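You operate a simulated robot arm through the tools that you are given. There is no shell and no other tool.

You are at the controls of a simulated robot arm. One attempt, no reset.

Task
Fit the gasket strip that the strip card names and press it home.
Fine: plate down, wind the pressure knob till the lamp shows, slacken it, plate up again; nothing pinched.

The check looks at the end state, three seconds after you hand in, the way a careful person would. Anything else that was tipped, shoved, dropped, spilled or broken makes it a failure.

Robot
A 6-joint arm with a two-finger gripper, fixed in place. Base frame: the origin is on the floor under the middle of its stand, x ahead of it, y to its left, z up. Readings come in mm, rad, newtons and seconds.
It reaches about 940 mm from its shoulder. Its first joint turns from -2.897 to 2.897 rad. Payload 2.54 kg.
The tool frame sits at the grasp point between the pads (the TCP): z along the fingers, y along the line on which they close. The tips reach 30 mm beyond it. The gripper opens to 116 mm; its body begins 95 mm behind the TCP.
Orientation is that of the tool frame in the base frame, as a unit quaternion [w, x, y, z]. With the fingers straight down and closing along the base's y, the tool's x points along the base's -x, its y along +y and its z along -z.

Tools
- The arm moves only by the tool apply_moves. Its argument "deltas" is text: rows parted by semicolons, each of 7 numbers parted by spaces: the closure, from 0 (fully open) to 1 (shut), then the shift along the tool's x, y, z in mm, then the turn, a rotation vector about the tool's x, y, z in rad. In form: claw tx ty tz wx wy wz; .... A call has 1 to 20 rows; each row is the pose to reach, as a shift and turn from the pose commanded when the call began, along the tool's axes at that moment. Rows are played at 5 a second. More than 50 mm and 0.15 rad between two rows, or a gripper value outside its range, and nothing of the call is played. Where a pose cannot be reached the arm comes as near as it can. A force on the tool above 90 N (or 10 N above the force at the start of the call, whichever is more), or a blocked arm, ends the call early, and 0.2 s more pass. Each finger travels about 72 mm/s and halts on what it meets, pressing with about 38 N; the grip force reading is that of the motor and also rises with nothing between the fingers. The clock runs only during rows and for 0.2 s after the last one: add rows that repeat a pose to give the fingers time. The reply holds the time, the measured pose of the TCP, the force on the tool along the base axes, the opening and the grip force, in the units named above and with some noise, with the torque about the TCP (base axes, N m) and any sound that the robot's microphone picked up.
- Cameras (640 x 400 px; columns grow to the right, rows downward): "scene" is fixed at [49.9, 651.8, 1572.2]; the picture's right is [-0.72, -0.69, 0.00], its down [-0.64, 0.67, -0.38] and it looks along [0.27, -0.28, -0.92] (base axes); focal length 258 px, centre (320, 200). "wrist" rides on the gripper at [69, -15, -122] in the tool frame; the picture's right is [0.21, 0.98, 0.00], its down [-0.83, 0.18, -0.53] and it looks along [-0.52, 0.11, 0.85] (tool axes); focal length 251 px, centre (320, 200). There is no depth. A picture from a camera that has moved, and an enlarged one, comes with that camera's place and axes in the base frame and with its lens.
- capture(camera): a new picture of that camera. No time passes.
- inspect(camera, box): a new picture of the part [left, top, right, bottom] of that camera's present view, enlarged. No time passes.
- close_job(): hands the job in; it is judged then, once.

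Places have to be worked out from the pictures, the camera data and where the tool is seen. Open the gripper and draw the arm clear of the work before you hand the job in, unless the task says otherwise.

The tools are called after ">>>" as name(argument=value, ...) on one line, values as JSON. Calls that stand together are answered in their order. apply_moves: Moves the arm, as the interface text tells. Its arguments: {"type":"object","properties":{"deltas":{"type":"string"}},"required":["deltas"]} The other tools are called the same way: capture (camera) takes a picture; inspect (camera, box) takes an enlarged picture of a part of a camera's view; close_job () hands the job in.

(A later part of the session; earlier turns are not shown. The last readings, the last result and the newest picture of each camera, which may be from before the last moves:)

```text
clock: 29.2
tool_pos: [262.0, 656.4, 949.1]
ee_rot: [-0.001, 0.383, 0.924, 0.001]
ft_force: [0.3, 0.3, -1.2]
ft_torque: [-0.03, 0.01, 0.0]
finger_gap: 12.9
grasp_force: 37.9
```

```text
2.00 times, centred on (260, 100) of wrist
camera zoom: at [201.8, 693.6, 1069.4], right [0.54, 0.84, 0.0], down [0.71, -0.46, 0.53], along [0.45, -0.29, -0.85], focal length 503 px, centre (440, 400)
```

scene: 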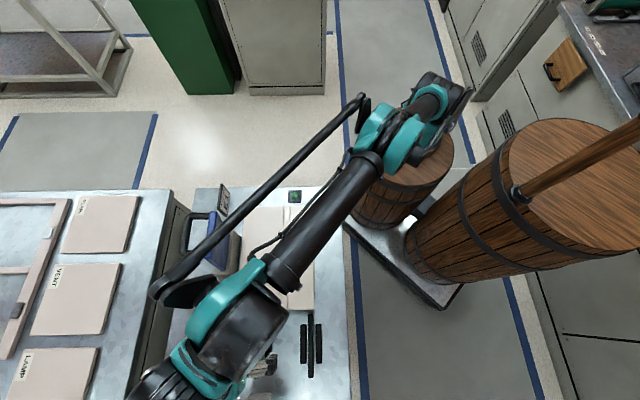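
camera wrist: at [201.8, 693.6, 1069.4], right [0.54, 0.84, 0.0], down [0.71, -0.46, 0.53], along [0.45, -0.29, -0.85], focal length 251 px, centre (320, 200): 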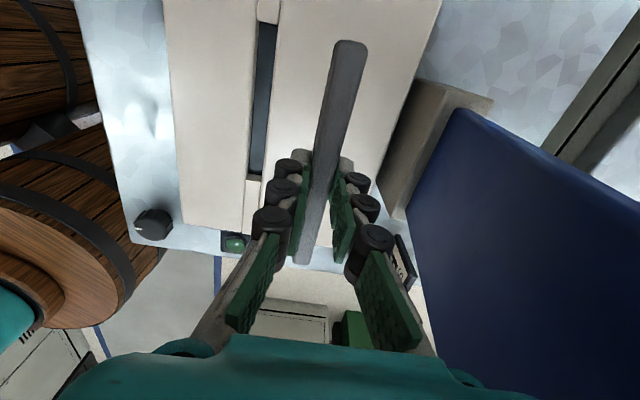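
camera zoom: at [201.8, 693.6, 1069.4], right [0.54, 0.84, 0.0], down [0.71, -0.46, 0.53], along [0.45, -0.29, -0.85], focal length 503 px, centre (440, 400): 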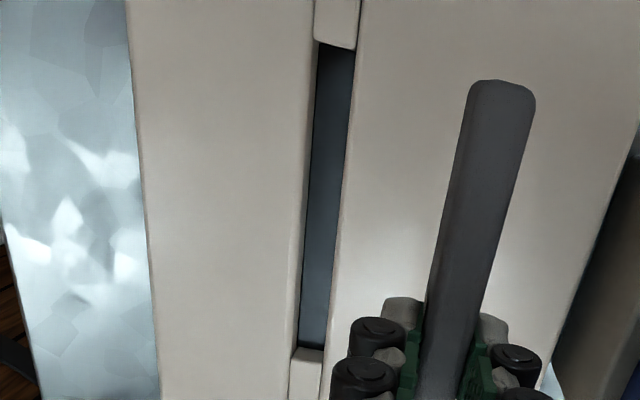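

>>> inspect(camera="wrist", box=[235, 5, 305, 45])

>>> inspect(camera="wrist", box=[225, 155, 295, 195])

>>> inspect(camera="wrist", box=[360, 60, 640, 300])

```text
9.14 times, centred on (270, 25) of wrist
camera zoom: at [201.8, 693.6, 1069.4], right [0.54, 0.84, 0.0], down [0.71, -0.46, 0.53], along [0.45, -0.29, -0.85], focal length 2299 px, centre (777, 1800)
```

zoom: 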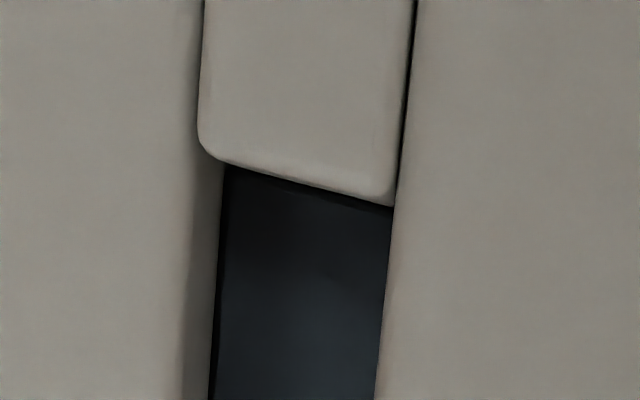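

```text
9.14 times, centred on (260, 175) of wrist
camera zoom: at [201.8, 693.6, 1069.4], right [0.54, 0.84, 0.0], down [0.71, -0.46, 0.53], along [0.45, -0.29, -0.85], focal length 2299 px, centre (869, 429)
```

zoom: 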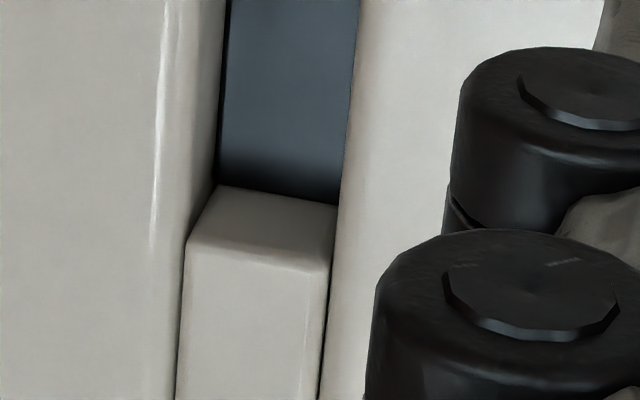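

```text
1.67 times, centred on (500, 180) of wrist
camera zoom: at [201.8, 693.6, 1069.4], right [0.54, 0.84, 0.0], down [0.71, -0.46, 0.53], along [0.45, -0.29, -0.85], focal length 419 px, centre (20, 233)
```

zoom: 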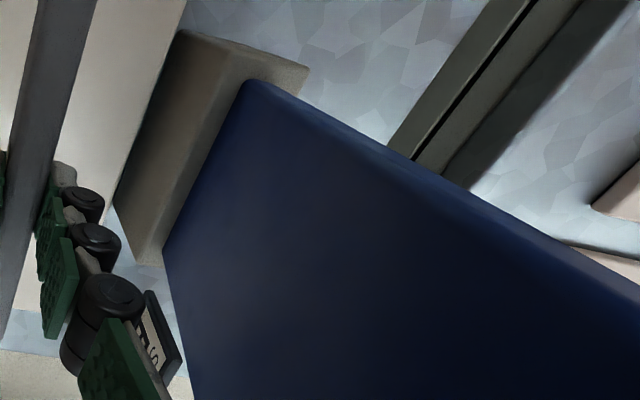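

I see the slot well: filler pieces at both ends, dark floor between. To pin down heights I'll shift the camera 100 mm sideways (tool -y) at constant height for a clean stereo pair.

>>> apply_moves(deltas="1 0 -15 0 0 0 0; 1 0 -35 0 0 0 0; 1 0 -55 0 0 0 0; 1 0 -75 0 0 0 0; 1 0 -92 0 0 0 0; 1 0 -100 0 0 0 0; 1 0 -100 0 0 0 0")

>>> capture(camera="wrist")

>>> inspect(camera="wrist", box=[370, 20, 440, 60])

>>> inspect(camera="wrist", box=[335, 160, 405, 200])

>>> inspect(camera="scene", box=[225, 190, 325, 320])

```text
clock: 30.8
tool_pos: [191.5, 586.1, 949.6]
ee_rot: [-0.001, 0.384, 0.923, 0.0]
ft_force: [0.9, -0.1, -0.8]
ft_torque: [0.02, -0.01, 0.03]
finger_gap: 12.7
grasp_force: 38.5
```

```text
taken
camera wrist: at [131.3, 622.8, 1069.6], right [0.54, 0.84, 0.0], down [0.71, -0.46, 0.53], along [0.45, -0.29, -0.85], focal length 251 px, centre (320, 200)
```

wrist: 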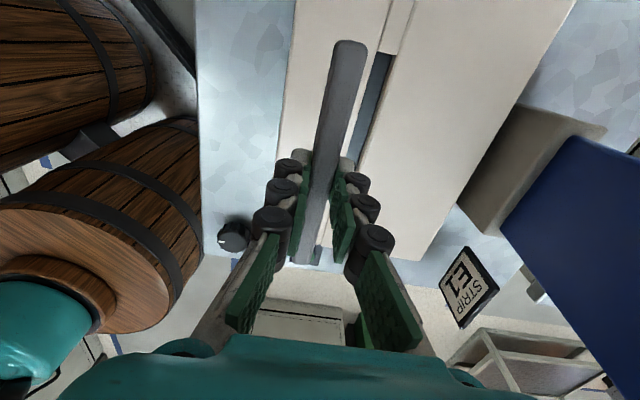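

```text
9.14 times, centred on (405, 40) of wrist
camera zoom: at [131.3, 622.8, 1069.6], right [0.54, 0.84, 0.0], down [0.71, -0.46, 0.53], along [0.45, -0.29, -0.85], focal length 2299 px, centre (-457, 1663)
```

zoom: 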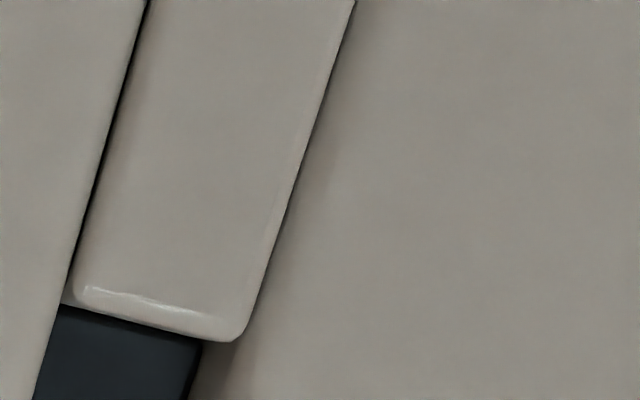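

```text
9.14 times, centred on (370, 180) of wrist
camera zoom: at [131.3, 622.8, 1069.6], right [0.54, 0.84, 0.0], down [0.71, -0.46, 0.53], along [0.45, -0.29, -0.85], focal length 2299 px, centre (-137, 383)
```

zoom: 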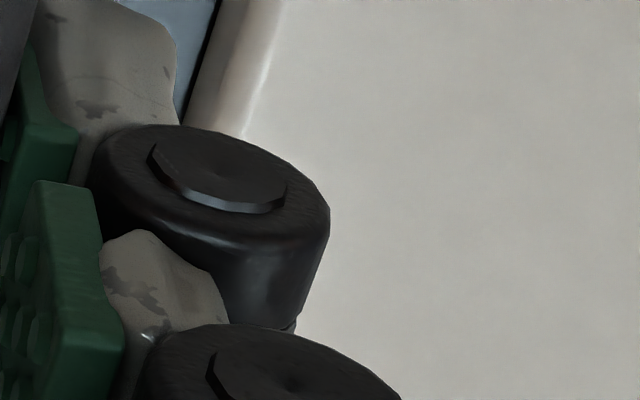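

```text
3.08 times, centred on (275, 255) of scene
camera zoom: at [49.9, 651.8, 1572.2], right [-0.72, -0.69, 0.0], down [-0.64, 0.67, -0.38], along [0.27, -0.28, -0.92], focal length 794 px, centre (458, 31)
```

zoom: 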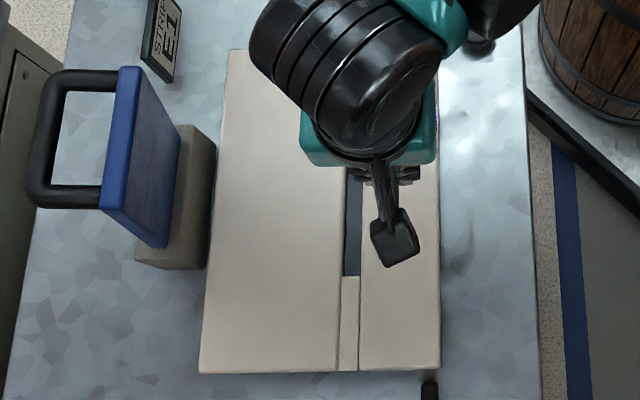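

Stereo gives: filler/bed top z≈826, bench ≈794–796 (agrees with contact), slot floor ≈812, slot ≈144 x 17 mm; held strip ≈141 x 12.9 mm and its bottom 51 mm below the TCP. I centre the strip over the slot (tool +41 in y, -0.6 in x) and come down to about 6 mm above the bed for a visual check.

>>> apply_moves(deltas="1 -0.6 15 0 0 0 0; 1 -0.6 30 0 0 0 0; 1 -0.6 41 0 0 0 0; 1 -0.6 41 15 0 0 0; 1 -0.6 41 32 0 0 0; 1 -0.6 41 48 0 0 0; 1 -0.6 41 60 0 0 0; 1 -0.6 41 66 0 0 0; 1 -0.6 41 66 0 0 0")

>>> capture(camera="wrist")

>>> inspect(camera="wrist", box=[280, 0, 400, 80])

>>> inspect(camera="wrist", box=[260, 190, 380, 280])

>>> inspect(camera="scene", box=[225, 190, 325, 320])

```text
clock: 32.8
tool_pos: [220.0, 613.6, 882.9]
ee_rot: [-0.001, 0.383, 0.924, 0.0]
ft_force: [-0.3, 0.4, -1.6]
ft_torque: [-0.02, -0.01, -0.04]
finger_gap: 12.7
grasp_force: 38.3
```

```text
taken
camera wrist: at [160.6, 651.3, 1003.4], right [0.54, 0.84, 0.0], down [0.71, -0.46, 0.53], along [0.45, -0.29, -0.85], focal length 251 px, centre (320, 200)
```

wrist: 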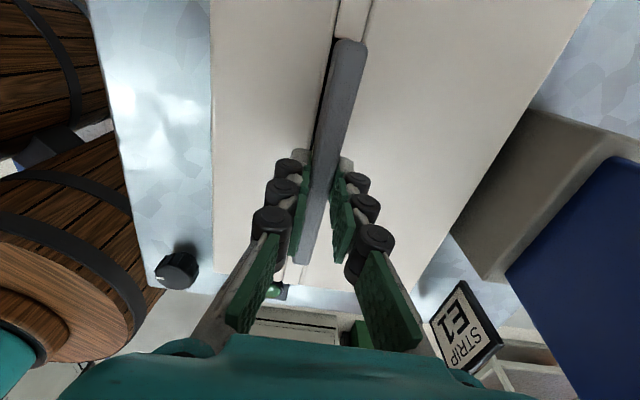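

```text
5.00 times, centred on (340, 40) of wrist
camera zoom: at [160.6, 651.3, 1003.4], right [0.54, 0.84, 0.0], down [0.71, -0.46, 0.53], along [0.45, -0.29, -0.85], focal length 1257 px, centre (220, 1000)
```

zoom: 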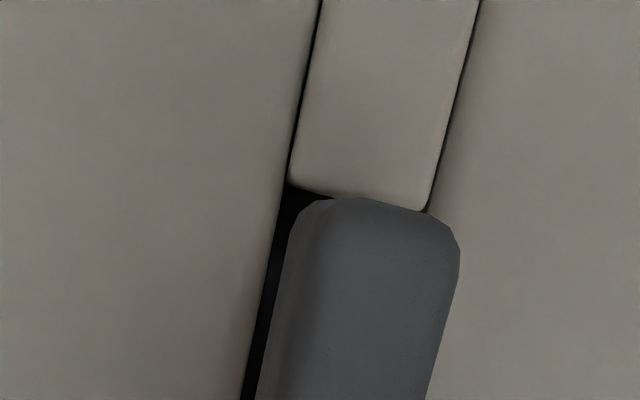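

```text
4.44 times, centred on (320, 235) of wrist
camera zoom: at [160.6, 651.3, 1003.4], right [0.54, 0.84, 0.0], down [0.71, -0.46, 0.53], along [0.45, -0.29, -0.85], focal length 1118 px, centre (320, 44)
```

zoom: 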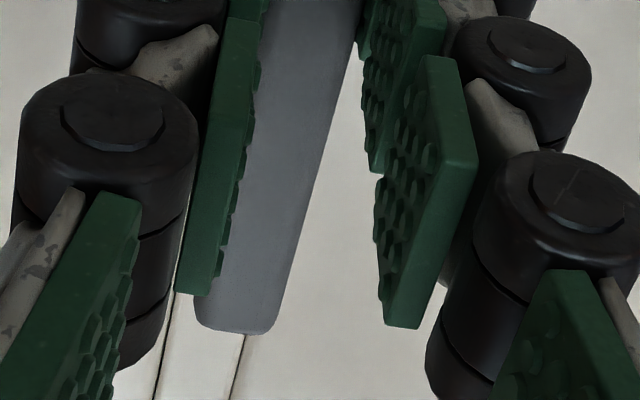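

```text
3.08 times, centred on (275, 255) of scene
camera zoom: at [49.9, 651.8, 1572.2], right [-0.72, -0.69, 0.0], down [-0.64, 0.67, -0.38], along [0.27, -0.28, -0.92], focal length 794 px, centre (458, 31)
```

zoom: 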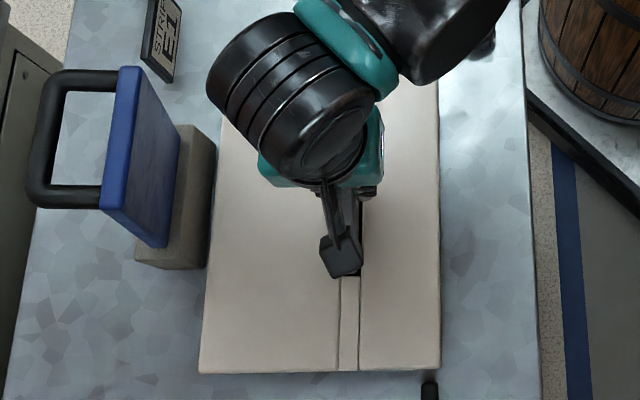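

Strip is over the slot: near end margin ≈1.4 mm, slot centre +0.85 mm at the near end and -0.4 mm at the far end (≈0.4° yaw). I apply a tiny correction and lower 9 mm to start entry, watching force.

>>> apply_moves(deltas="1 0 0.3 0 0 0 0.006; 1 0 0.3 2 0 0 0.006; 1 0 0.3 4 0 0 0.006; 1 0 0.3 6 0 0 0.006; 1 0 0.3 8 0 0 0.006; 1 0 0.3 9 0 0 0.006")

>>> inspect(camera="wrist", box=[280, 0, 400, 80])

```text
clock: 34.2
tool_pos: [220.4, 613.7, 873.4]
ee_rot: [0.0, 0.386, 0.922, 0.001]
ft_force: [0.7, 0.0, -1.5]
ft_torque: [0.01, -0.01, 0.02]
finger_gap: 12.9
grasp_force: 37.7
```

```text
5.00 times, centred on (340, 40) of wrist
camera zoom: at [161.5, 652.0, 994.4], right [0.54, 0.84, 0.0], down [0.71, -0.46, 0.53], along [0.45, -0.29, -0.85], focal length 1257 px, centre (220, 1000)
```

zoom: 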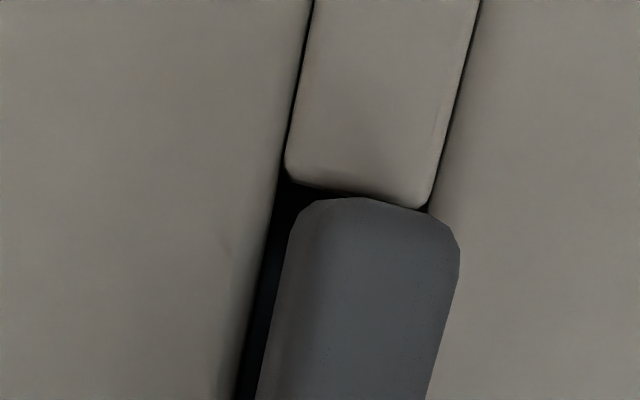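

No contact and the near end is now centred (filler edges at ±8.4 mm). Continue lowering.

>>> apply_moves(deltas="1 0 0 1 0 0 0; 1 0 0 2 0 0 0; 1 0 0 3 0 0 0; 1 0 0 4 0 0 0; 1 0 0 5 0 0 0")

>>> apply_moves(deltas="1 0 0 1 0 0 0; 1 0 0 2 0 0 0; 1 0 0 3 0 0 0")

```text
clock: 35.4
tool_pos: [222.1, 614.3, 869.0]
ee_rot: [-0.001, 0.386, 0.923, 0.0]
ft_force: [0.4, 0.0, -0.7]
ft_torque: [0.02, 0.01, 0.0]
finger_gap: 13.2
grasp_force: 38.3
```

```text
clock: 36.2
tool_pos: [221.7, 613.2, 866.1]
ee_rot: [0.0, 0.386, 0.922, 0.001]
ft_force: [0.2, 0.0, 0.1]
ft_torque: [-0.02, -0.01, 0.0]
finger_gap: 12.8
grasp_force: 37.7
```

Still essentially free (TCP z≈866, strip bottom ≈815). A few more millimetres, gently.

>>> apply_moves(deltas="1 0 0 0.7 0 0 0; 1 0 0 1.4 0 0 0; 1 0 0 2 0 0 0")

>>> capture(camera="wrist")

>>> inspect(camera="wrist", box=[240, 140, 400, 280])

```text
clock: 37.0
tool_pos: [221.8, 614.8, 864.8]
ee_rot: [-0.001, 0.386, 0.922, 0.0]
ft_force: [0.4, 0.8, -0.5]
ft_torque: [-0.02, 0.0, 0.02]
finger_gap: 13.0
grasp_force: 38.1
```

```text
taken
camera wrist: at [161.6, 652.3, 984.6], right [0.54, 0.84, 0.0], down [0.71, -0.46, 0.53], along [0.45, -0.29, -0.85], focal length 251 px, centre (320, 200)
```

wrist: 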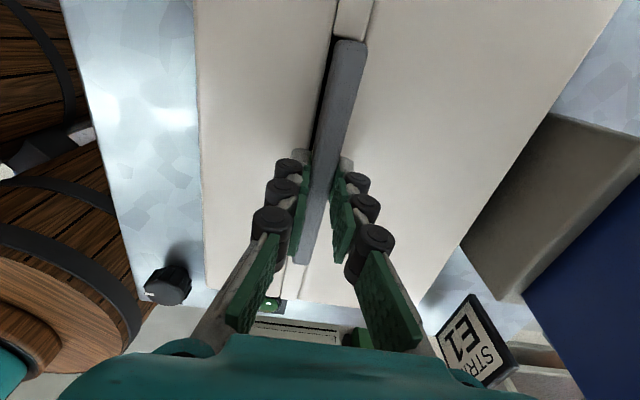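

```text
2.86 times, centred on (320, 210) of wrist
camera zoom: at [161.6, 652.3, 984.6], right [0.54, 0.84, 0.0], down [0.71, -0.46, 0.53], along [0.45, -0.29, -0.85], focal length 718 px, centre (320, 171)
```

zoom: 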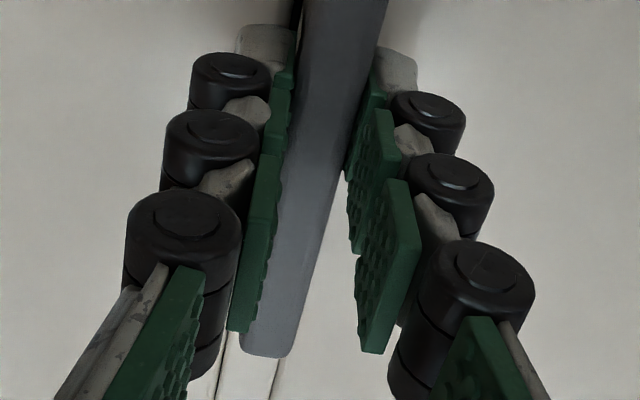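

>>> apply_moves(deltas="1 0 0 0.7 0 0 0; 1 0 0 1.4 0 0 0; 1 0 0 2 0 0 0")

>>> apply_moves(deltas="1 0 0 0.5 0 0 0; 1 0 0 1 0 0 0; 1 0 0 1.5 0 0 0")

```text
clock: 37.8
tool_pos: [221.9, 614.6, 861.5]
ee_rot: [-0.001, 0.386, 0.922, 0.0]
ft_force: [1.2, 0.2, 3.3]
ft_torque: [0.01, 0.0, -0.01]
finger_gap: 13.0
grasp_force: 37.3
```

```text
clock: 38.6
tool_pos: [221.3, 615.0, 863.4]
ee_rot: [0.0, 0.385, 0.923, 0.001]
ft_force: [4.5, 7.3, 49.6]
ft_torque: [0.18, -0.27, -0.02]
finger_gap: 12.7
grasp_force: 38.1
```

Firm contact (≈50 N) exactly at the height expected for the slot floor (strip bottom z≈812). I back off 1.2 mm to relax the force, check, then release by opening partway.

>>> apply_moves(deltas="1 0 0 -0.6 0 0 0; 1 0 0 -1.2 0 0 0; 1 0 0 -1.2 0 0 0")

>>> inspect(camera="wrist", box=[280, 0, 400, 80])

```text
clock: 39.4
tool_pos: [220.5, 613.1, 861.0]
ee_rot: [-0.001, 0.386, 0.923, 0.001]
ft_force: [7.0, 8.0, 33.7]
ft_torque: [0.35, -0.13, 0.01]
finger_gap: 12.7
grasp_force: 38.6
```

```text
5.00 times, centred on (340, 40) of wrist
camera zoom: at [161.4, 651.6, 982.4], right [0.54, 0.84, 0.0], down [0.71, -0.46, 0.53], along [0.45, -0.29, -0.85], focal length 1257 px, centre (220, 1000)
```

zoom: 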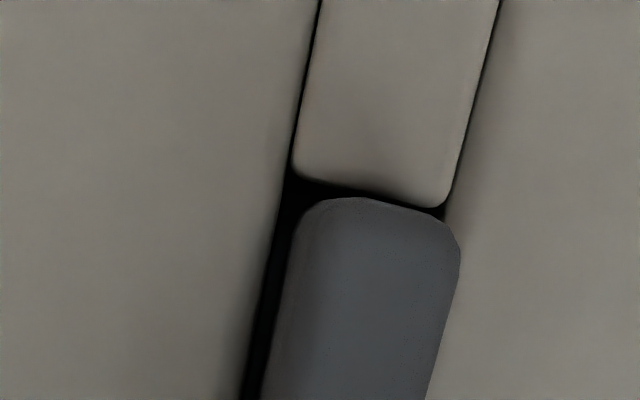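

>>> apply_moves(deltas="1 0 0 -0.6 0 0 0; 1 0 0 -1.0 0 0 0; 0.8 0 0 -1.0 0 0 0; 0.65 0 0 -1.0 0 0 0; 0.5 0 0 -1.0 0 0 0; 0.5 0 0 -1.0 0 0 0")

>>> capture(camera="wrist")

>>> inspect(camera="wrist", box=[240, 0, 420, 280])

```text
clock: 40.8
tool_pos: [221.4, 614.6, 863.6]
ee_rot: [-0.001, 0.386, 0.923, 0.001]
ft_force: [-0.4, -0.8, 0.1]
ft_torque: [-0.02, -0.03, -0.01]
finger_gap: 58.1
grasp_force: 0.1
```

```text
taken
camera wrist: at [161.3, 651.7, 983.6], right [0.54, 0.84, 0.0], down [0.71, -0.46, 0.53], along [0.45, -0.29, -0.85], focal length 251 px, centre (320, 200)
```

wrist: 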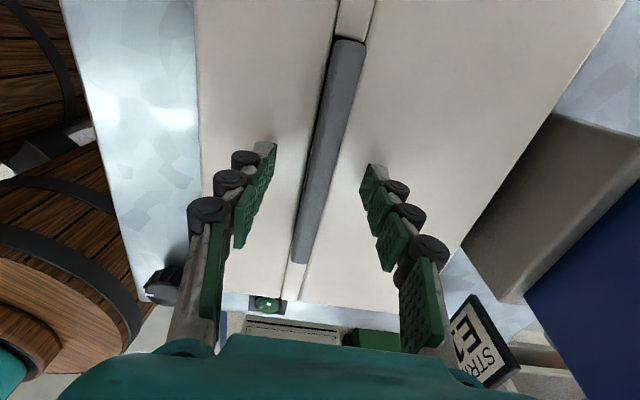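

```text
1.43 times, centred on (330, 140) of wrist
camera zoom: at [161.3, 651.7, 983.6], right [0.54, 0.84, 0.0], down [0.71, -0.46, 0.53], along [0.45, -0.29, -0.85], focal length 359 px, centre (306, 286)
```

zoom: 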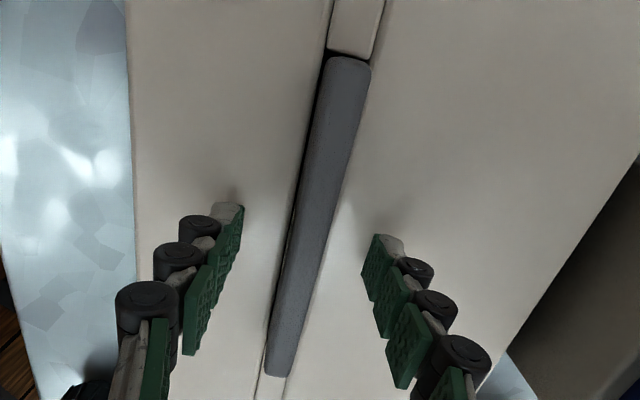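

Released; the strip stands in the slot. I raise straight up and look at it from above and from the scene camera.

>>> apply_moves(deltas="0.4 0 0 -10 0 0 0; 0.3 0 0 -25 0 0 0; 0.2 0 0 -45 0 0 0; 0.2 0 0 -65 0 0 0; 0.2 0 -20 -85 0 0 0; 0.2 0 -40 -100 0 0 0; 0.2 0 -60 -120 0 0 0; 0.2 0 -80 -140 0 0 0; 0.2 0 -90 -150 0 0 0; 0.2 0 -90 -150 0 0 0")

>>> capture(camera="wrist")

>>> inspect(camera="wrist", box=[330, 40, 450, 230])

>>> inspect(camera="scene", box=[225, 190, 325, 320])

```text
clock: 43.0
tool_pos: [156.2, 549.3, 1013.3]
ee_rot: [0.0, 0.386, 0.922, 0.001]
ft_force: [-0.4, -0.4, -0.3]
ft_torque: [-0.03, -0.03, 0.02]
finger_gap: 92.6
grasp_force: 0.1
```

```text
taken
camera wrist: at [97.1, 588.1, 1133.7], right [0.54, 0.84, 0.0], down [0.71, -0.46, 0.53], along [0.45, -0.29, -0.85], focal length 251 px, centre (320, 200)
```

wrist: 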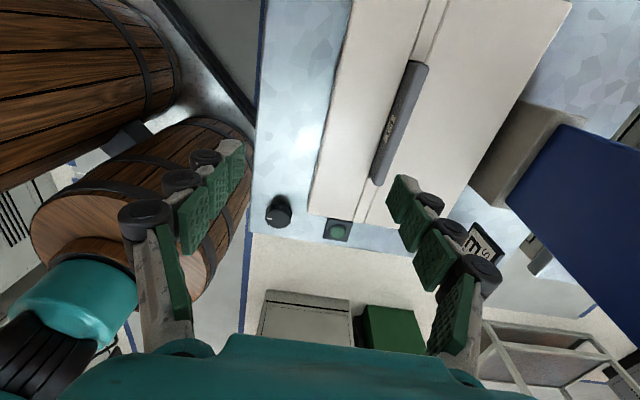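

```text
2.11 times, centred on (390, 135) of wrist
camera zoom: at [97.1, 588.1, 1133.7], right [0.54, 0.84, 0.0], down [0.71, -0.46, 0.53], along [0.45, -0.29, -0.85], focal length 529 px, centre (173, 337)
```

zoom: 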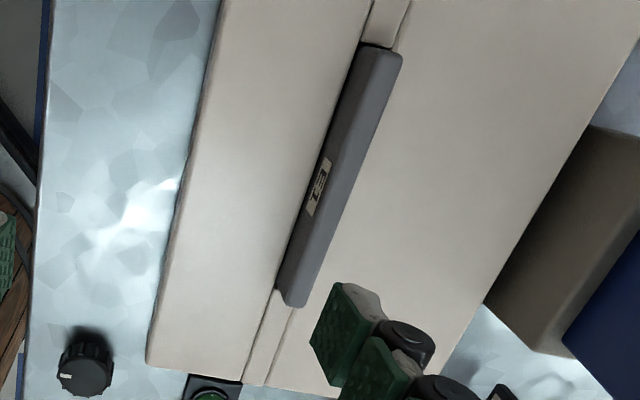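

```text
3.08 times, centred on (275, 255) of scene
camera zoom: at [49.9, 651.8, 1572.2], right [-0.72, -0.69, 0.0], down [-0.64, 0.67, -0.38], along [0.27, -0.28, -0.92], focal length 794 px, centre (458, 31)
```

zoom: 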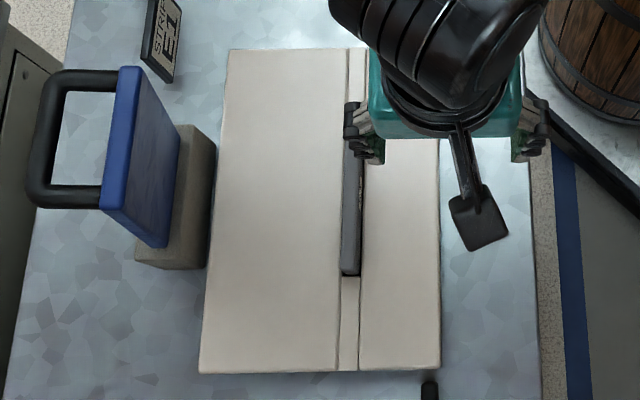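

The strip stands upright in its slot with the E1 label readable. Next I need to understand the plate and hinge, so I move the open-ish gripper to the near end of the plate (bed side, still z≈1010) for a look along the hinge line.

>>> apply_moves(deltas="0.2 12 20 0 0 0 0; 0.2 25 42 0 0 0 0; 0.2 38 64 0 0 0 0; 0.2 51 86 0 0 0 0; 0.2 64 108 0 0 0 0; 0.2 77 130 0 0 0 0; 0.2 90 152 0 0 0 0; 0.2 100 174 0 0 0 0; 0.2 108 195 0 0 0 0; 0.2 112 211 0 0 0 0; 0.2 112 211 0 0 0 0")

>>> capture(camera="wrist")

>>> capture(camera="scene")

```text
clock: 45.4
tool_pos: [227.8, 778.9, 1012.9]
ee_rot: [-0.001, 0.386, 0.922, 0.0]
ft_force: [0.3, -0.3, 1.0]
ft_torque: [-0.01, 0.0, 0.0]
finger_gap: 92.7
grasp_force: 0.2
```

```text
taken
camera wrist: at [169.1, 816.9, 1133.6], right [0.54, 0.84, 0.0], down [0.71, -0.46, 0.53], along [0.45, -0.29, -0.85], focal length 251 px, centre (320, 200)
```

wrist: 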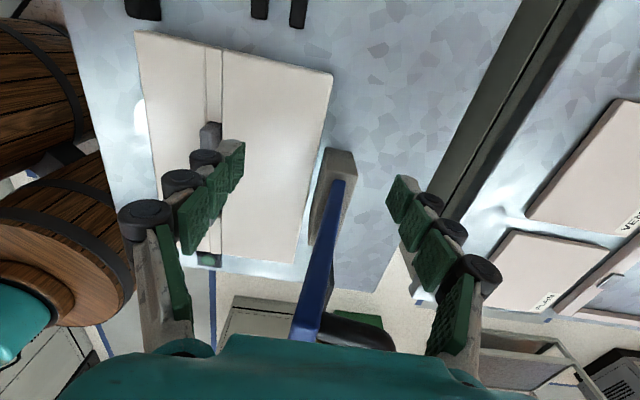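

```text
taken
```

scene: 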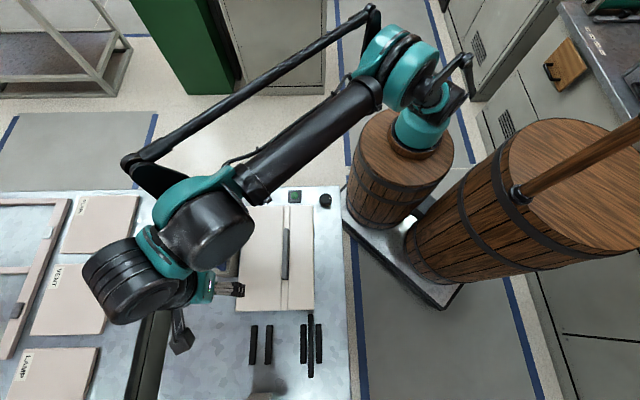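

>>> inspect(camera="wrist", box=[280, 130, 420, 350])

>>> inspect(camera="wrist", box=[190, 60, 350, 270])

```text
1.82 times, centred on (350, 240) of wrist
camera zoom: at [169.1, 816.9, 1133.6], right [0.54, 0.84, 0.0], down [0.71, -0.46, 0.53], along [0.45, -0.29, -0.85], focal length 457 px, centre (266, 127)
```

zoom: 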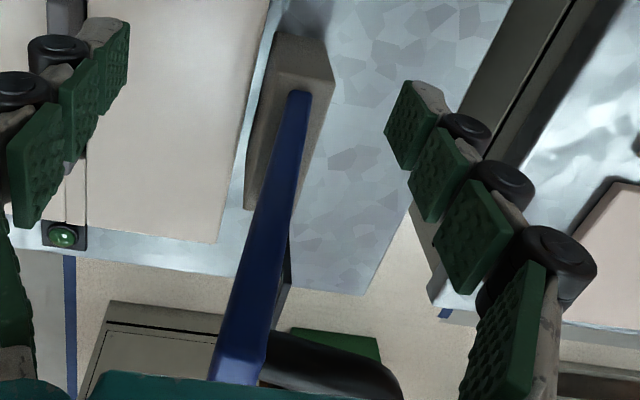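

```text
1.90 times, centred on (270, 165) of wrist
camera zoom: at [169.1, 816.9, 1133.6], right [0.54, 0.84, 0.0], down [0.71, -0.46, 0.53], along [0.45, -0.29, -0.85], focal length 479 px, centre (415, 267)
```

zoom: 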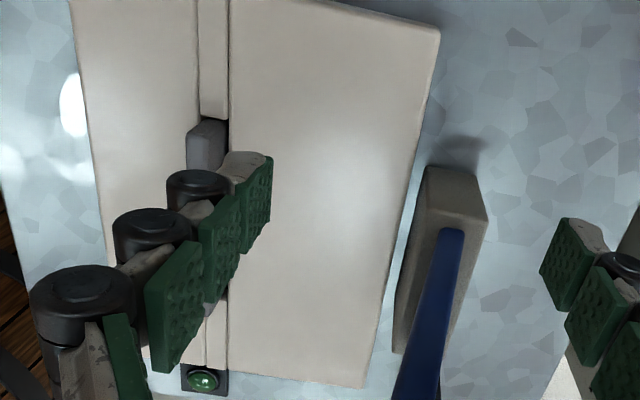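

From this view: hinge block top ≈863, the plate stands from the hinge up to z≈1060, leaning slightly to the bed, with the U-handle near its top on the outer side; bar axis parallel to the slot. I'll climb to z≈1150 and go over the handle to look straight down on it before gripping.

>>> apply_moves(deltas="0.1 0 0 -25 0 0 0; 0.1 0 0 -50 0 0 0; 0.1 0 0 -75 0 0 0; 0.1 0 0 -100 0 0 0; 0 0 0 -125 0 0 0; 0 0 0 -140 0 0 0; 0 -20 12 -140 0 0 0; 0 -42 24 -140 0 0 0; 0 -64 36 -140 0 0 0; 0 -84 48 -140 0 0 0; 0 -84 48 -140 0 0 0")

>>> capture(camera="wrist")

>>> capture(camera="scene")

```text
clock: 47.8
tool_pos: [322.6, 752.5, 1152.8]
ee_rot: [-0.001, 0.386, 0.922, 0.001]
ft_force: [-0.6, 0.1, -0.6]
ft_torque: [-0.02, 0.02, -0.03]
finger_gap: 116.1
grasp_force: 0.0
out of reach, approached as far as the arm can: row 5, 6, 7, 8
```

```text
taken
camera wrist: at [262.8, 790.4, 1273.8], right [0.54, 0.84, 0.0], down [0.71, -0.46, 0.53], along [0.45, -0.29, -0.85], focal length 251 px, centre (320, 200)
```

wrist: 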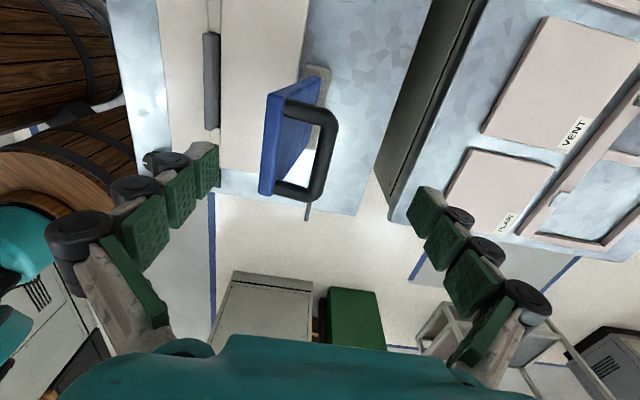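

```text
taken
```

scene: 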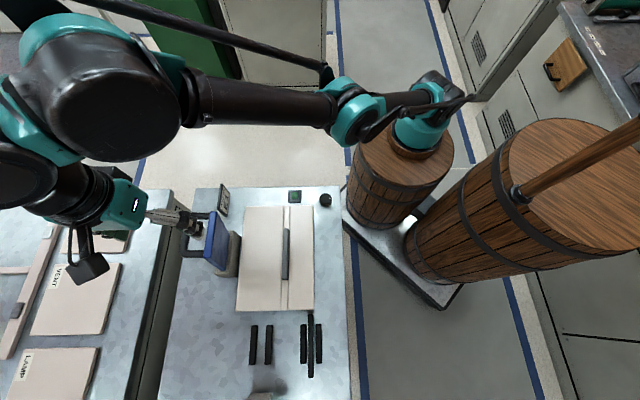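

>>> inspect(camera="wrist", box=[190, 20, 350, 230])

>>> inspect(camera="wrist", box=[250, 55, 350, 225])

```text
1.90 times, centred on (270, 125) of wrist
camera zoom: at [262.8, 790.4, 1273.8], right [0.54, 0.84, 0.0], down [0.71, -0.46, 0.53], along [0.45, -0.29, -0.85], focal length 479 px, centre (415, 343)
```

zoom: 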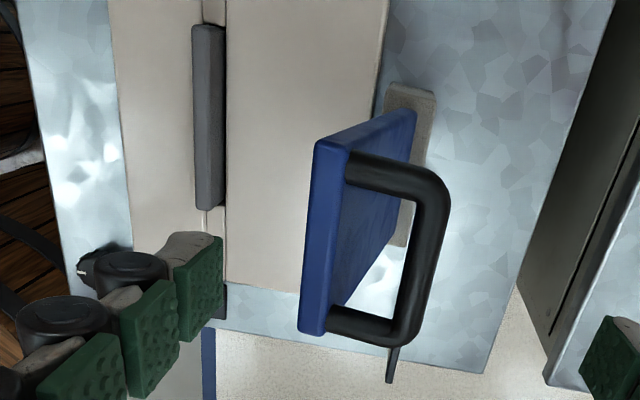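

```text
2.35 times, centred on (300, 140) of wrist
camera zoom: at [262.8, 790.4, 1273.8], right [0.54, 0.84, 0.0], down [0.71, -0.46, 0.53], along [0.45, -0.29, -0.85], focal length 592 px, centre (367, 341)
```

zoom: 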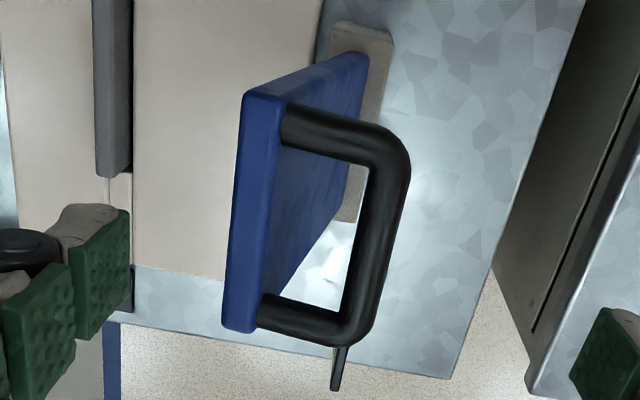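

The U-handle is clear now: bar ≈15 mm thick, centre about 42 mm off the plate's outer face, at z≈1053, and bar middle at tool offset ≈(-20,+8). I set the opening to ≈26 mm, move above the bar and down to tips ≈z 1082 for a finer look.

>>> apply_moves(deltas="0.4 -5 3 0 0 0 0; 0.6 -12 7 0 0 0 0; 0.776 -20 10 0 0 0 0; 0.776 -20 10 10 0 0 0; 0.776 -20 10 22 0 0 0; 0.776 -20 10 34 0 0 0; 0.776 -20 10 41 0 0 0; 0.776 -20 10 41 0 0 0")

>>> capture(camera="wrist")

>>> inspect(camera="wrist", box=[230, 30, 390, 240])

```text
clock: 49.6
tool_pos: [342.7, 745.5, 1111.4]
ee_rot: [0.0, 0.386, 0.923, 0.001]
ft_force: [-0.5, -0.5, -0.3]
ft_torque: [-0.02, -0.01, -0.05]
finger_gap: 25.8
grasp_force: 0.0
```

```text
taken
camera wrist: at [283.3, 783.3, 1232.0], right [0.54, 0.84, 0.0], down [0.71, -0.46, 0.53], along [0.45, -0.29, -0.85], focal length 251 px, centre (320, 200)
```

wrist: 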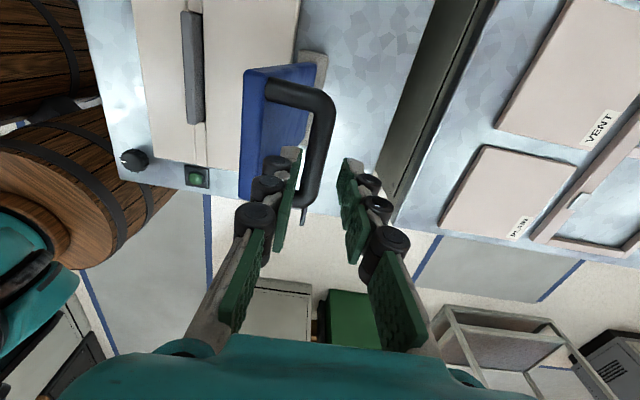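

```text
1.90 times, centred on (310, 135) of wrist
camera zoom: at [283.3, 783.3, 1232.0], right [0.54, 0.84, 0.0], down [0.71, -0.46, 0.53], along [0.45, -0.29, -0.85], focal length 479 px, centre (339, 324)
```

zoom: 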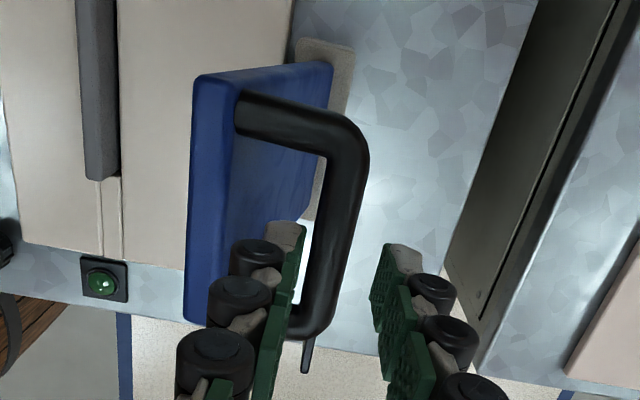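

Bar centre is about 1 mm to the -y side of the pads' centre, the inner finger has to pass between bar and plate (≈34 mm gap). I shift +1 mm outward and lower in steps, watching force.

>>> apply_moves(deltas="0.776 0 1 4 0 0 0; 0.776 0 1 9 0 0 0; 0.776 0 1 14 0 0 0; 0.776 0 1 18 0 0 0; 0.776 0 1 22 0 0 0")

>>> inspect(camera="wrist", box=[220, 60, 380, 270])

```text
clock: 50.8
tool_pos: [343.8, 745.5, 1089.8]
ee_rot: [-0.001, 0.386, 0.923, 0.0]
ft_force: [0.2, 0.5, -1.1]
ft_torque: [0.03, -0.01, 0.03]
finger_gap: 26.2
grasp_force: 0.0
```

```text
1.90 times, centred on (300, 165) of wrist
camera zoom: at [284.1, 783.5, 1210.5], right [0.54, 0.84, 0.0], down [0.71, -0.46, 0.53], along [0.45, -0.29, -0.85], focal length 479 px, centre (358, 267)
```

zoom: 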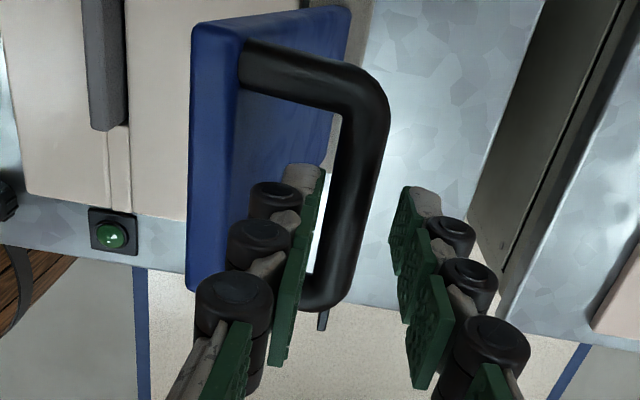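

Both fingers straddle the bar with ≈3–5 mm to spare each side and the inner knuckle clears the plate by ≈5 mm. Continue down 18 mm, then close on the bar.

>>> apply_moves(deltas="0.776 0 0 4 0 0 0; 0.776 0 0 8 0 0 0; 0.776 0 0 12 0 0 0; 0.776 0 0 16 0 0 0; 0.776 0 0 18 0 0 0")

>>> inspect(camera="wrist", box=[220, 60, 380, 270])

```text
clock: 52.0
tool_pos: [342.4, 746.5, 1071.6]
ee_rot: [-0.001, 0.386, 0.922, 0.001]
ft_force: [0.0, -0.3, 0.2]
ft_torque: [-0.02, -0.01, 0.01]
finger_gap: 25.9
grasp_force: 0.1
```

```text
1.90 times, centred on (300, 165) of wrist
camera zoom: at [284.0, 783.9, 1192.6], right [0.54, 0.84, 0.0], down [0.71, -0.46, 0.53], along [0.45, -0.29, -0.85], focal length 479 px, centre (358, 267)
```

zoom: 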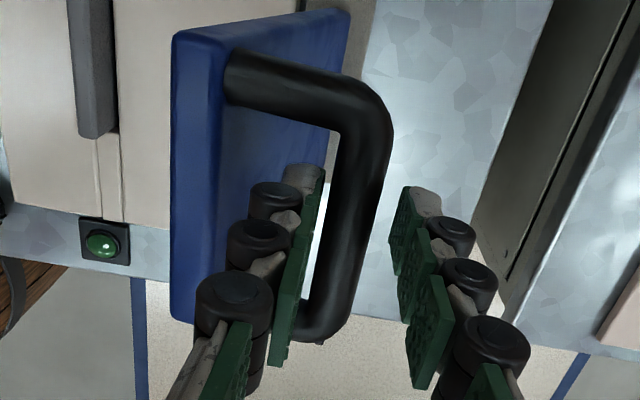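

No contact. Closing on the bar.

>>> apply_moves(deltas="0.85 0 0 0 0 0 0; 0.9 0 0 0 0 0 0; 1 0 0 0 0 0 0; 1 0 0 0 0 0 0; 1 0 0 0 0 0 0")

>>> inspect(camera="wrist", box=[220, 60, 380, 270])

```text
clock: 53.2
tool_pos: [341.5, 745.2, 1072.4]
ee_rot: [-0.001, 0.385, 0.923, -0.001]
ft_force: [-25.2, -33.3, -21.6]
ft_torque: [-0.57, 0.42, 0.25]
finger_gap: 14.9
grasp_force: 41.0
```

```text
1.90 times, centred on (300, 165) of wrist
camera zoom: at [282.0, 782.7, 1193.2], right [0.54, 0.84, 0.0], down [0.71, -0.46, 0.53], along [0.45, -0.29, -0.85], focal length 479 px, centre (358, 267)
```

zoom: 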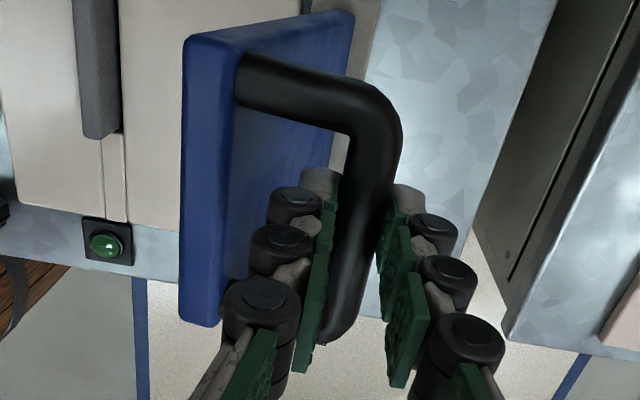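

Gripped: gap 14.9 mm, and the lateral load suggests the plate sits at its open stop. I now swing it toward the bed along an arc about the hinge (≈R 191 mm), first a small bit to check forces.

>>> apply_moves(deltas="1 0 -3 0 0 0 0; 1 0 -6.5 -0.3 0 0 0; 1 0 -10 -0.7 0 0 0; 1 0 -10 -0.7 0 0 0")

```text
clock: 54.2
tool_pos: [336.2, 739.1, 1072.9]
ee_rot: [-0.001, 0.385, 0.923, 0.001]
ft_force: [-6.3, 10.9, 17.7]
ft_torque: [0.7, 0.46, 0.24]
finger_gap: 14.8
grasp_force: 41.3
```

Loads dropped to a few newtons; the plate follows. Continue the swing in ~5° steps.

>>> apply_moves(deltas="1 0 -5 -0.2 0 0 0; 1 0 -9.7 -0.3 0 0 0; 1 0 -15 0 0 0 0; 1 0 -20.5 0.2 0 0 0; 1 0 -26.3 0.5 0 0 0; 1 0 -26.3 0.5 0 0 0")

>>> capture(camera="wrist")

```text
clock: 55.6
tool_pos: [318.4, 719.6, 1070.6]
ee_rot: [-0.001, 0.386, 0.923, 0.001]
ft_force: [-5.4, 5.2, -0.7]
ft_torque: [0.17, 0.16, 0.25]
finger_gap: 14.8
grasp_force: 41.2
```

```text
taken
camera wrist: at [258.1, 758.6, 1191.9], right [0.54, 0.84, 0.0], down [0.71, -0.46, 0.53], along [0.45, -0.29, -0.85], focal length 251 px, centre (320, 200)
```

wrist: 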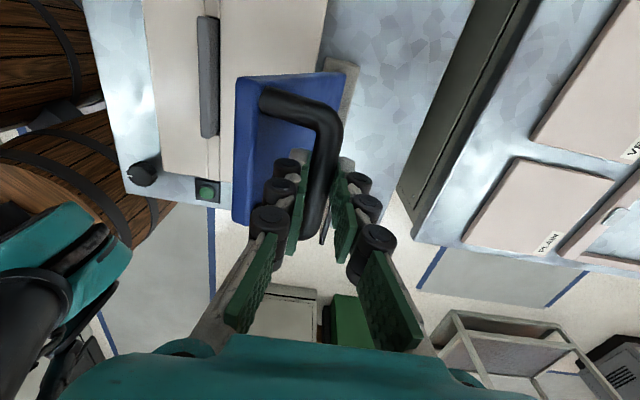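

Going smoothly with near-zero load; continue the arc to about 25° bar angle.

>>> apply_moves(deltas="1 0 -8.3 0.9 0 0 0; 1 0 -16.6 2.2 0 0 0; 1 0 -24.7 3.8 0 0 0; 1 0 -32.8 5.8 0 0 0; 1 0 -40.8 8.1 0 0 0; 1 0 -48.7 10.8 0 0 0; 1 0 -56.5 13.8 0 0 0; 1 0 -64.1 17.2 0 0 0; 1 0 -64.1 17.2 0 0 0")

>>> capture(camera="wrist")

>>> capture(camera="scene")

```text
clock: 57.6
tool_pos: [273.9, 684.8, 1092.5]
ee_rot: [0.0, 0.386, 0.923, -0.001]
ft_force: [0.7, 0.0, 0.4]
ft_torque: [-0.02, -0.01, -0.01]
finger_gap: 0.1
grasp_force: 28.4
out of reach, approached as far as the arm can: row 2, 3, 4, 5, 6, 7, 8, 9
```

```text
taken
camera wrist: at [213.8, 723.7, 1212.6], right [0.54, 0.84, 0.0], down [0.71, -0.46, 0.53], along [0.45, -0.29, -0.85], focal length 251 px, centre (320, 200)
```

wrist: 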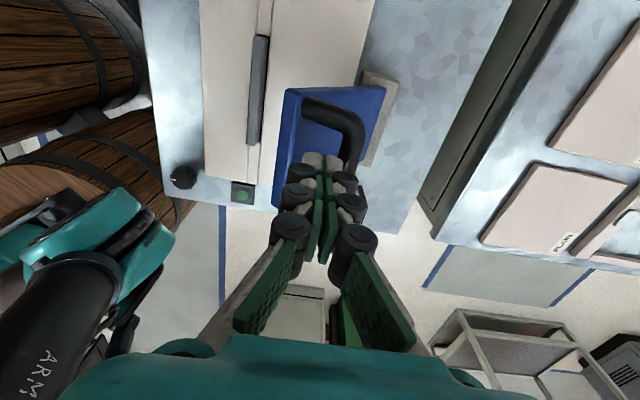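

```text
taken
```

scene: 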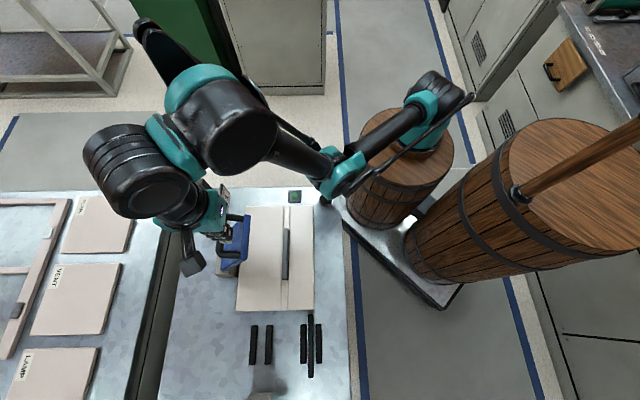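

The arm ran into a joint limit in a folded-down elbow posture (it flipped when I went near full reach), so it rose and the bar slipped out of the fingers; the plate stayed where it was, held by its hinge friction. I first check the plate's state, then raise the tool to get clear.

>>> inspect(camera="wrist", box=[230, 60, 420, 260])

>>> inspect(camera="scene", box=[170, 180, 330, 320])

```text
2.00 times, centred on (325, 160) of wrist
camera zoom: at [213.8, 723.7, 1212.6], right [0.54, 0.84, 0.0], down [0.71, -0.46, 0.53], along [0.45, -0.29, -0.85], focal length 503 px, centre (310, 280)
```

zoom: 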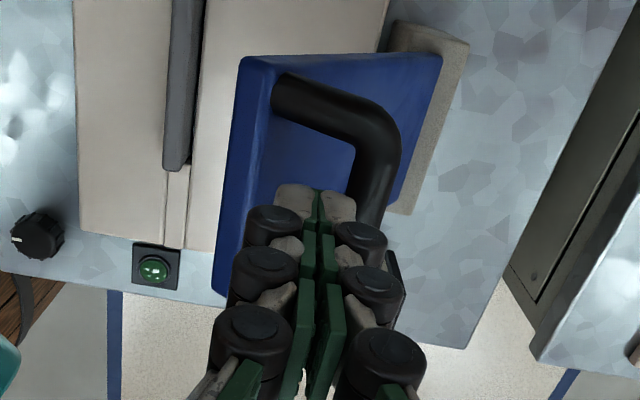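

```text
2.86 times, centred on (250, 250) of scene
camera zoom: at [49.9, 651.8, 1572.2], right [-0.72, -0.69, 0.0], down [-0.64, 0.67, -0.38], along [0.27, -0.28, -0.92], focal length 737 px, centre (520, 57)
```

zoom: 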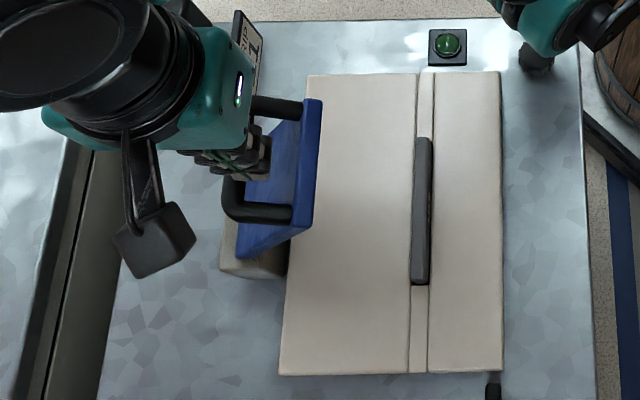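

The plate is holding its angle. The elbow is low and close to the knob, so I back out the way I came (up and outward) to straighten the arm.

>>> apply_moves(deltas="1 0 0 -20 0 0 0; 1 0 4 -40 0 0 0; 1 0 10 -60 0 0 0; 1 0 20 -75 0 0 0; 1 0 35 -85 0 0 0; 1 0 50 -95 0 0 0; 1 0 64 -100 0 0 0; 1 0 64 -100 0 0 0")

>>> capture(camera="scene")

>>> capture(camera="wrist")

```text
clock: 59.4
tool_pos: [319.4, 729.6, 1192.3]
ee_rot: [-0.001, 0.387, 0.922, 0.0]
ft_force: [0.0, -0.2, 0.1]
ft_torque: [0.01, -0.01, 0.02]
finger_gap: 0.0
grasp_force: 29.1
```

```text
taken
```

scene: 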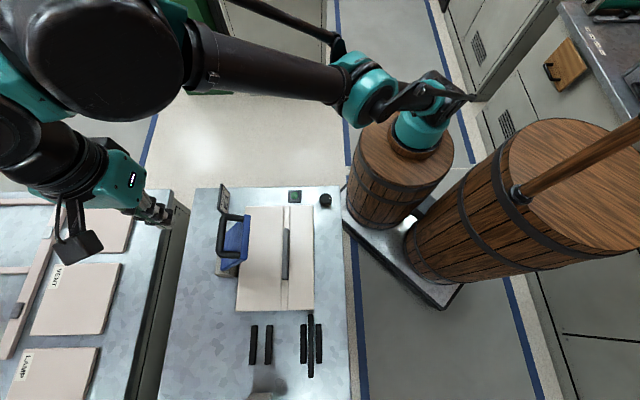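

```text
taken
camera wrist: at [259.7, 767.3, 1312.4], right [0.54, 0.84, 0.0], down [0.71, -0.46, 0.53], along [0.45, -0.29, -0.85], focal length 251 px, centre (320, 200)
```

wrist: 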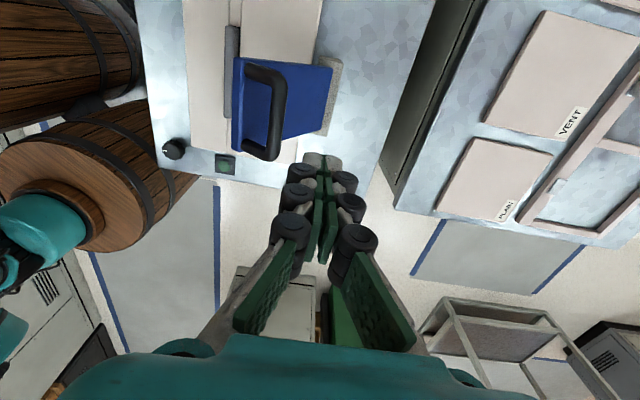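

>>> inspect(camera="scene", box=[190, 180, 350, 320])

>>> inspect(camera="wrist", box=[150, 20, 370, 190])

```text
2.86 times, centred on (270, 250) of scene
camera zoom: at [49.9, 651.8, 1572.2], right [-0.72, -0.69, 0.0], down [-0.64, 0.67, -0.38], along [0.27, -0.28, -0.92], focal length 737 px, centre (463, 57)
```

zoom: 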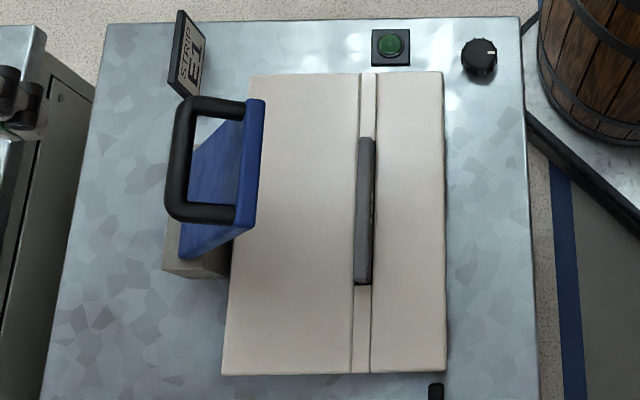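

```text
2.35 times, centred on (260, 105) of wrist
camera zoom: at [259.7, 767.3, 1312.4], right [0.54, 0.84, 0.0], down [0.71, -0.46, 0.53], along [0.45, -0.29, -0.85], focal length 592 px, centre (461, 424)
```

zoom: 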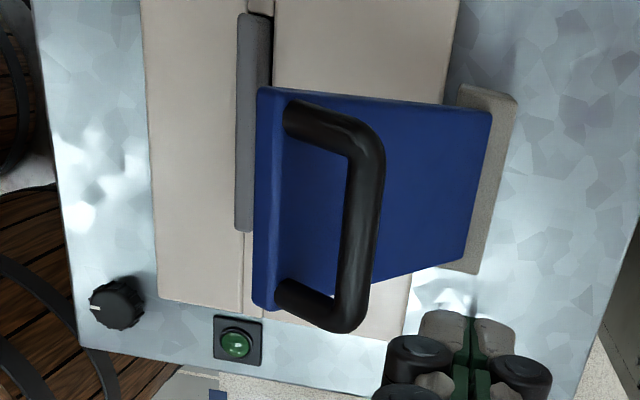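

The hinge has enough friction that the plate stays put, so pushing it is controllable. To get the elbow back up I stretch the arm outward, over the clear area beyond the plate, staying high, and see how it re-enters.

>>> apply_moves(deltas="1 0 10 -10 0 0 0; 1 0 25 -20 0 0 0; 1 0 40 -30 0 0 0; 1 0 55 -40 0 0 0; 1 0 70 -50 0 0 0; 1 0 85 -60 0 0 0; 1 0 100 -70 0 0 0; 1 0 100 -70 0 0 0")

>>> capture(camera="scene")

```text
clock: 61.2
tool_pos: [369.6, 709.9, 1207.1]
ee_rot: [-0.001, 0.385, 0.923, 0.0]
ft_force: [-1.2, -0.5, -0.7]
ft_torque: [0.05, -0.06, 0.01]
finger_gap: 0.0
grasp_force: 28.6
out of reach, approached as far as the arm can: row 1, 2, 3, 4, 5, 6, 7, 8
```

```text
taken
```

scene: 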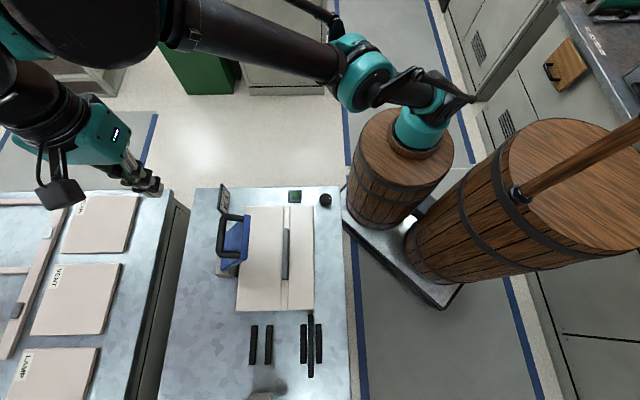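

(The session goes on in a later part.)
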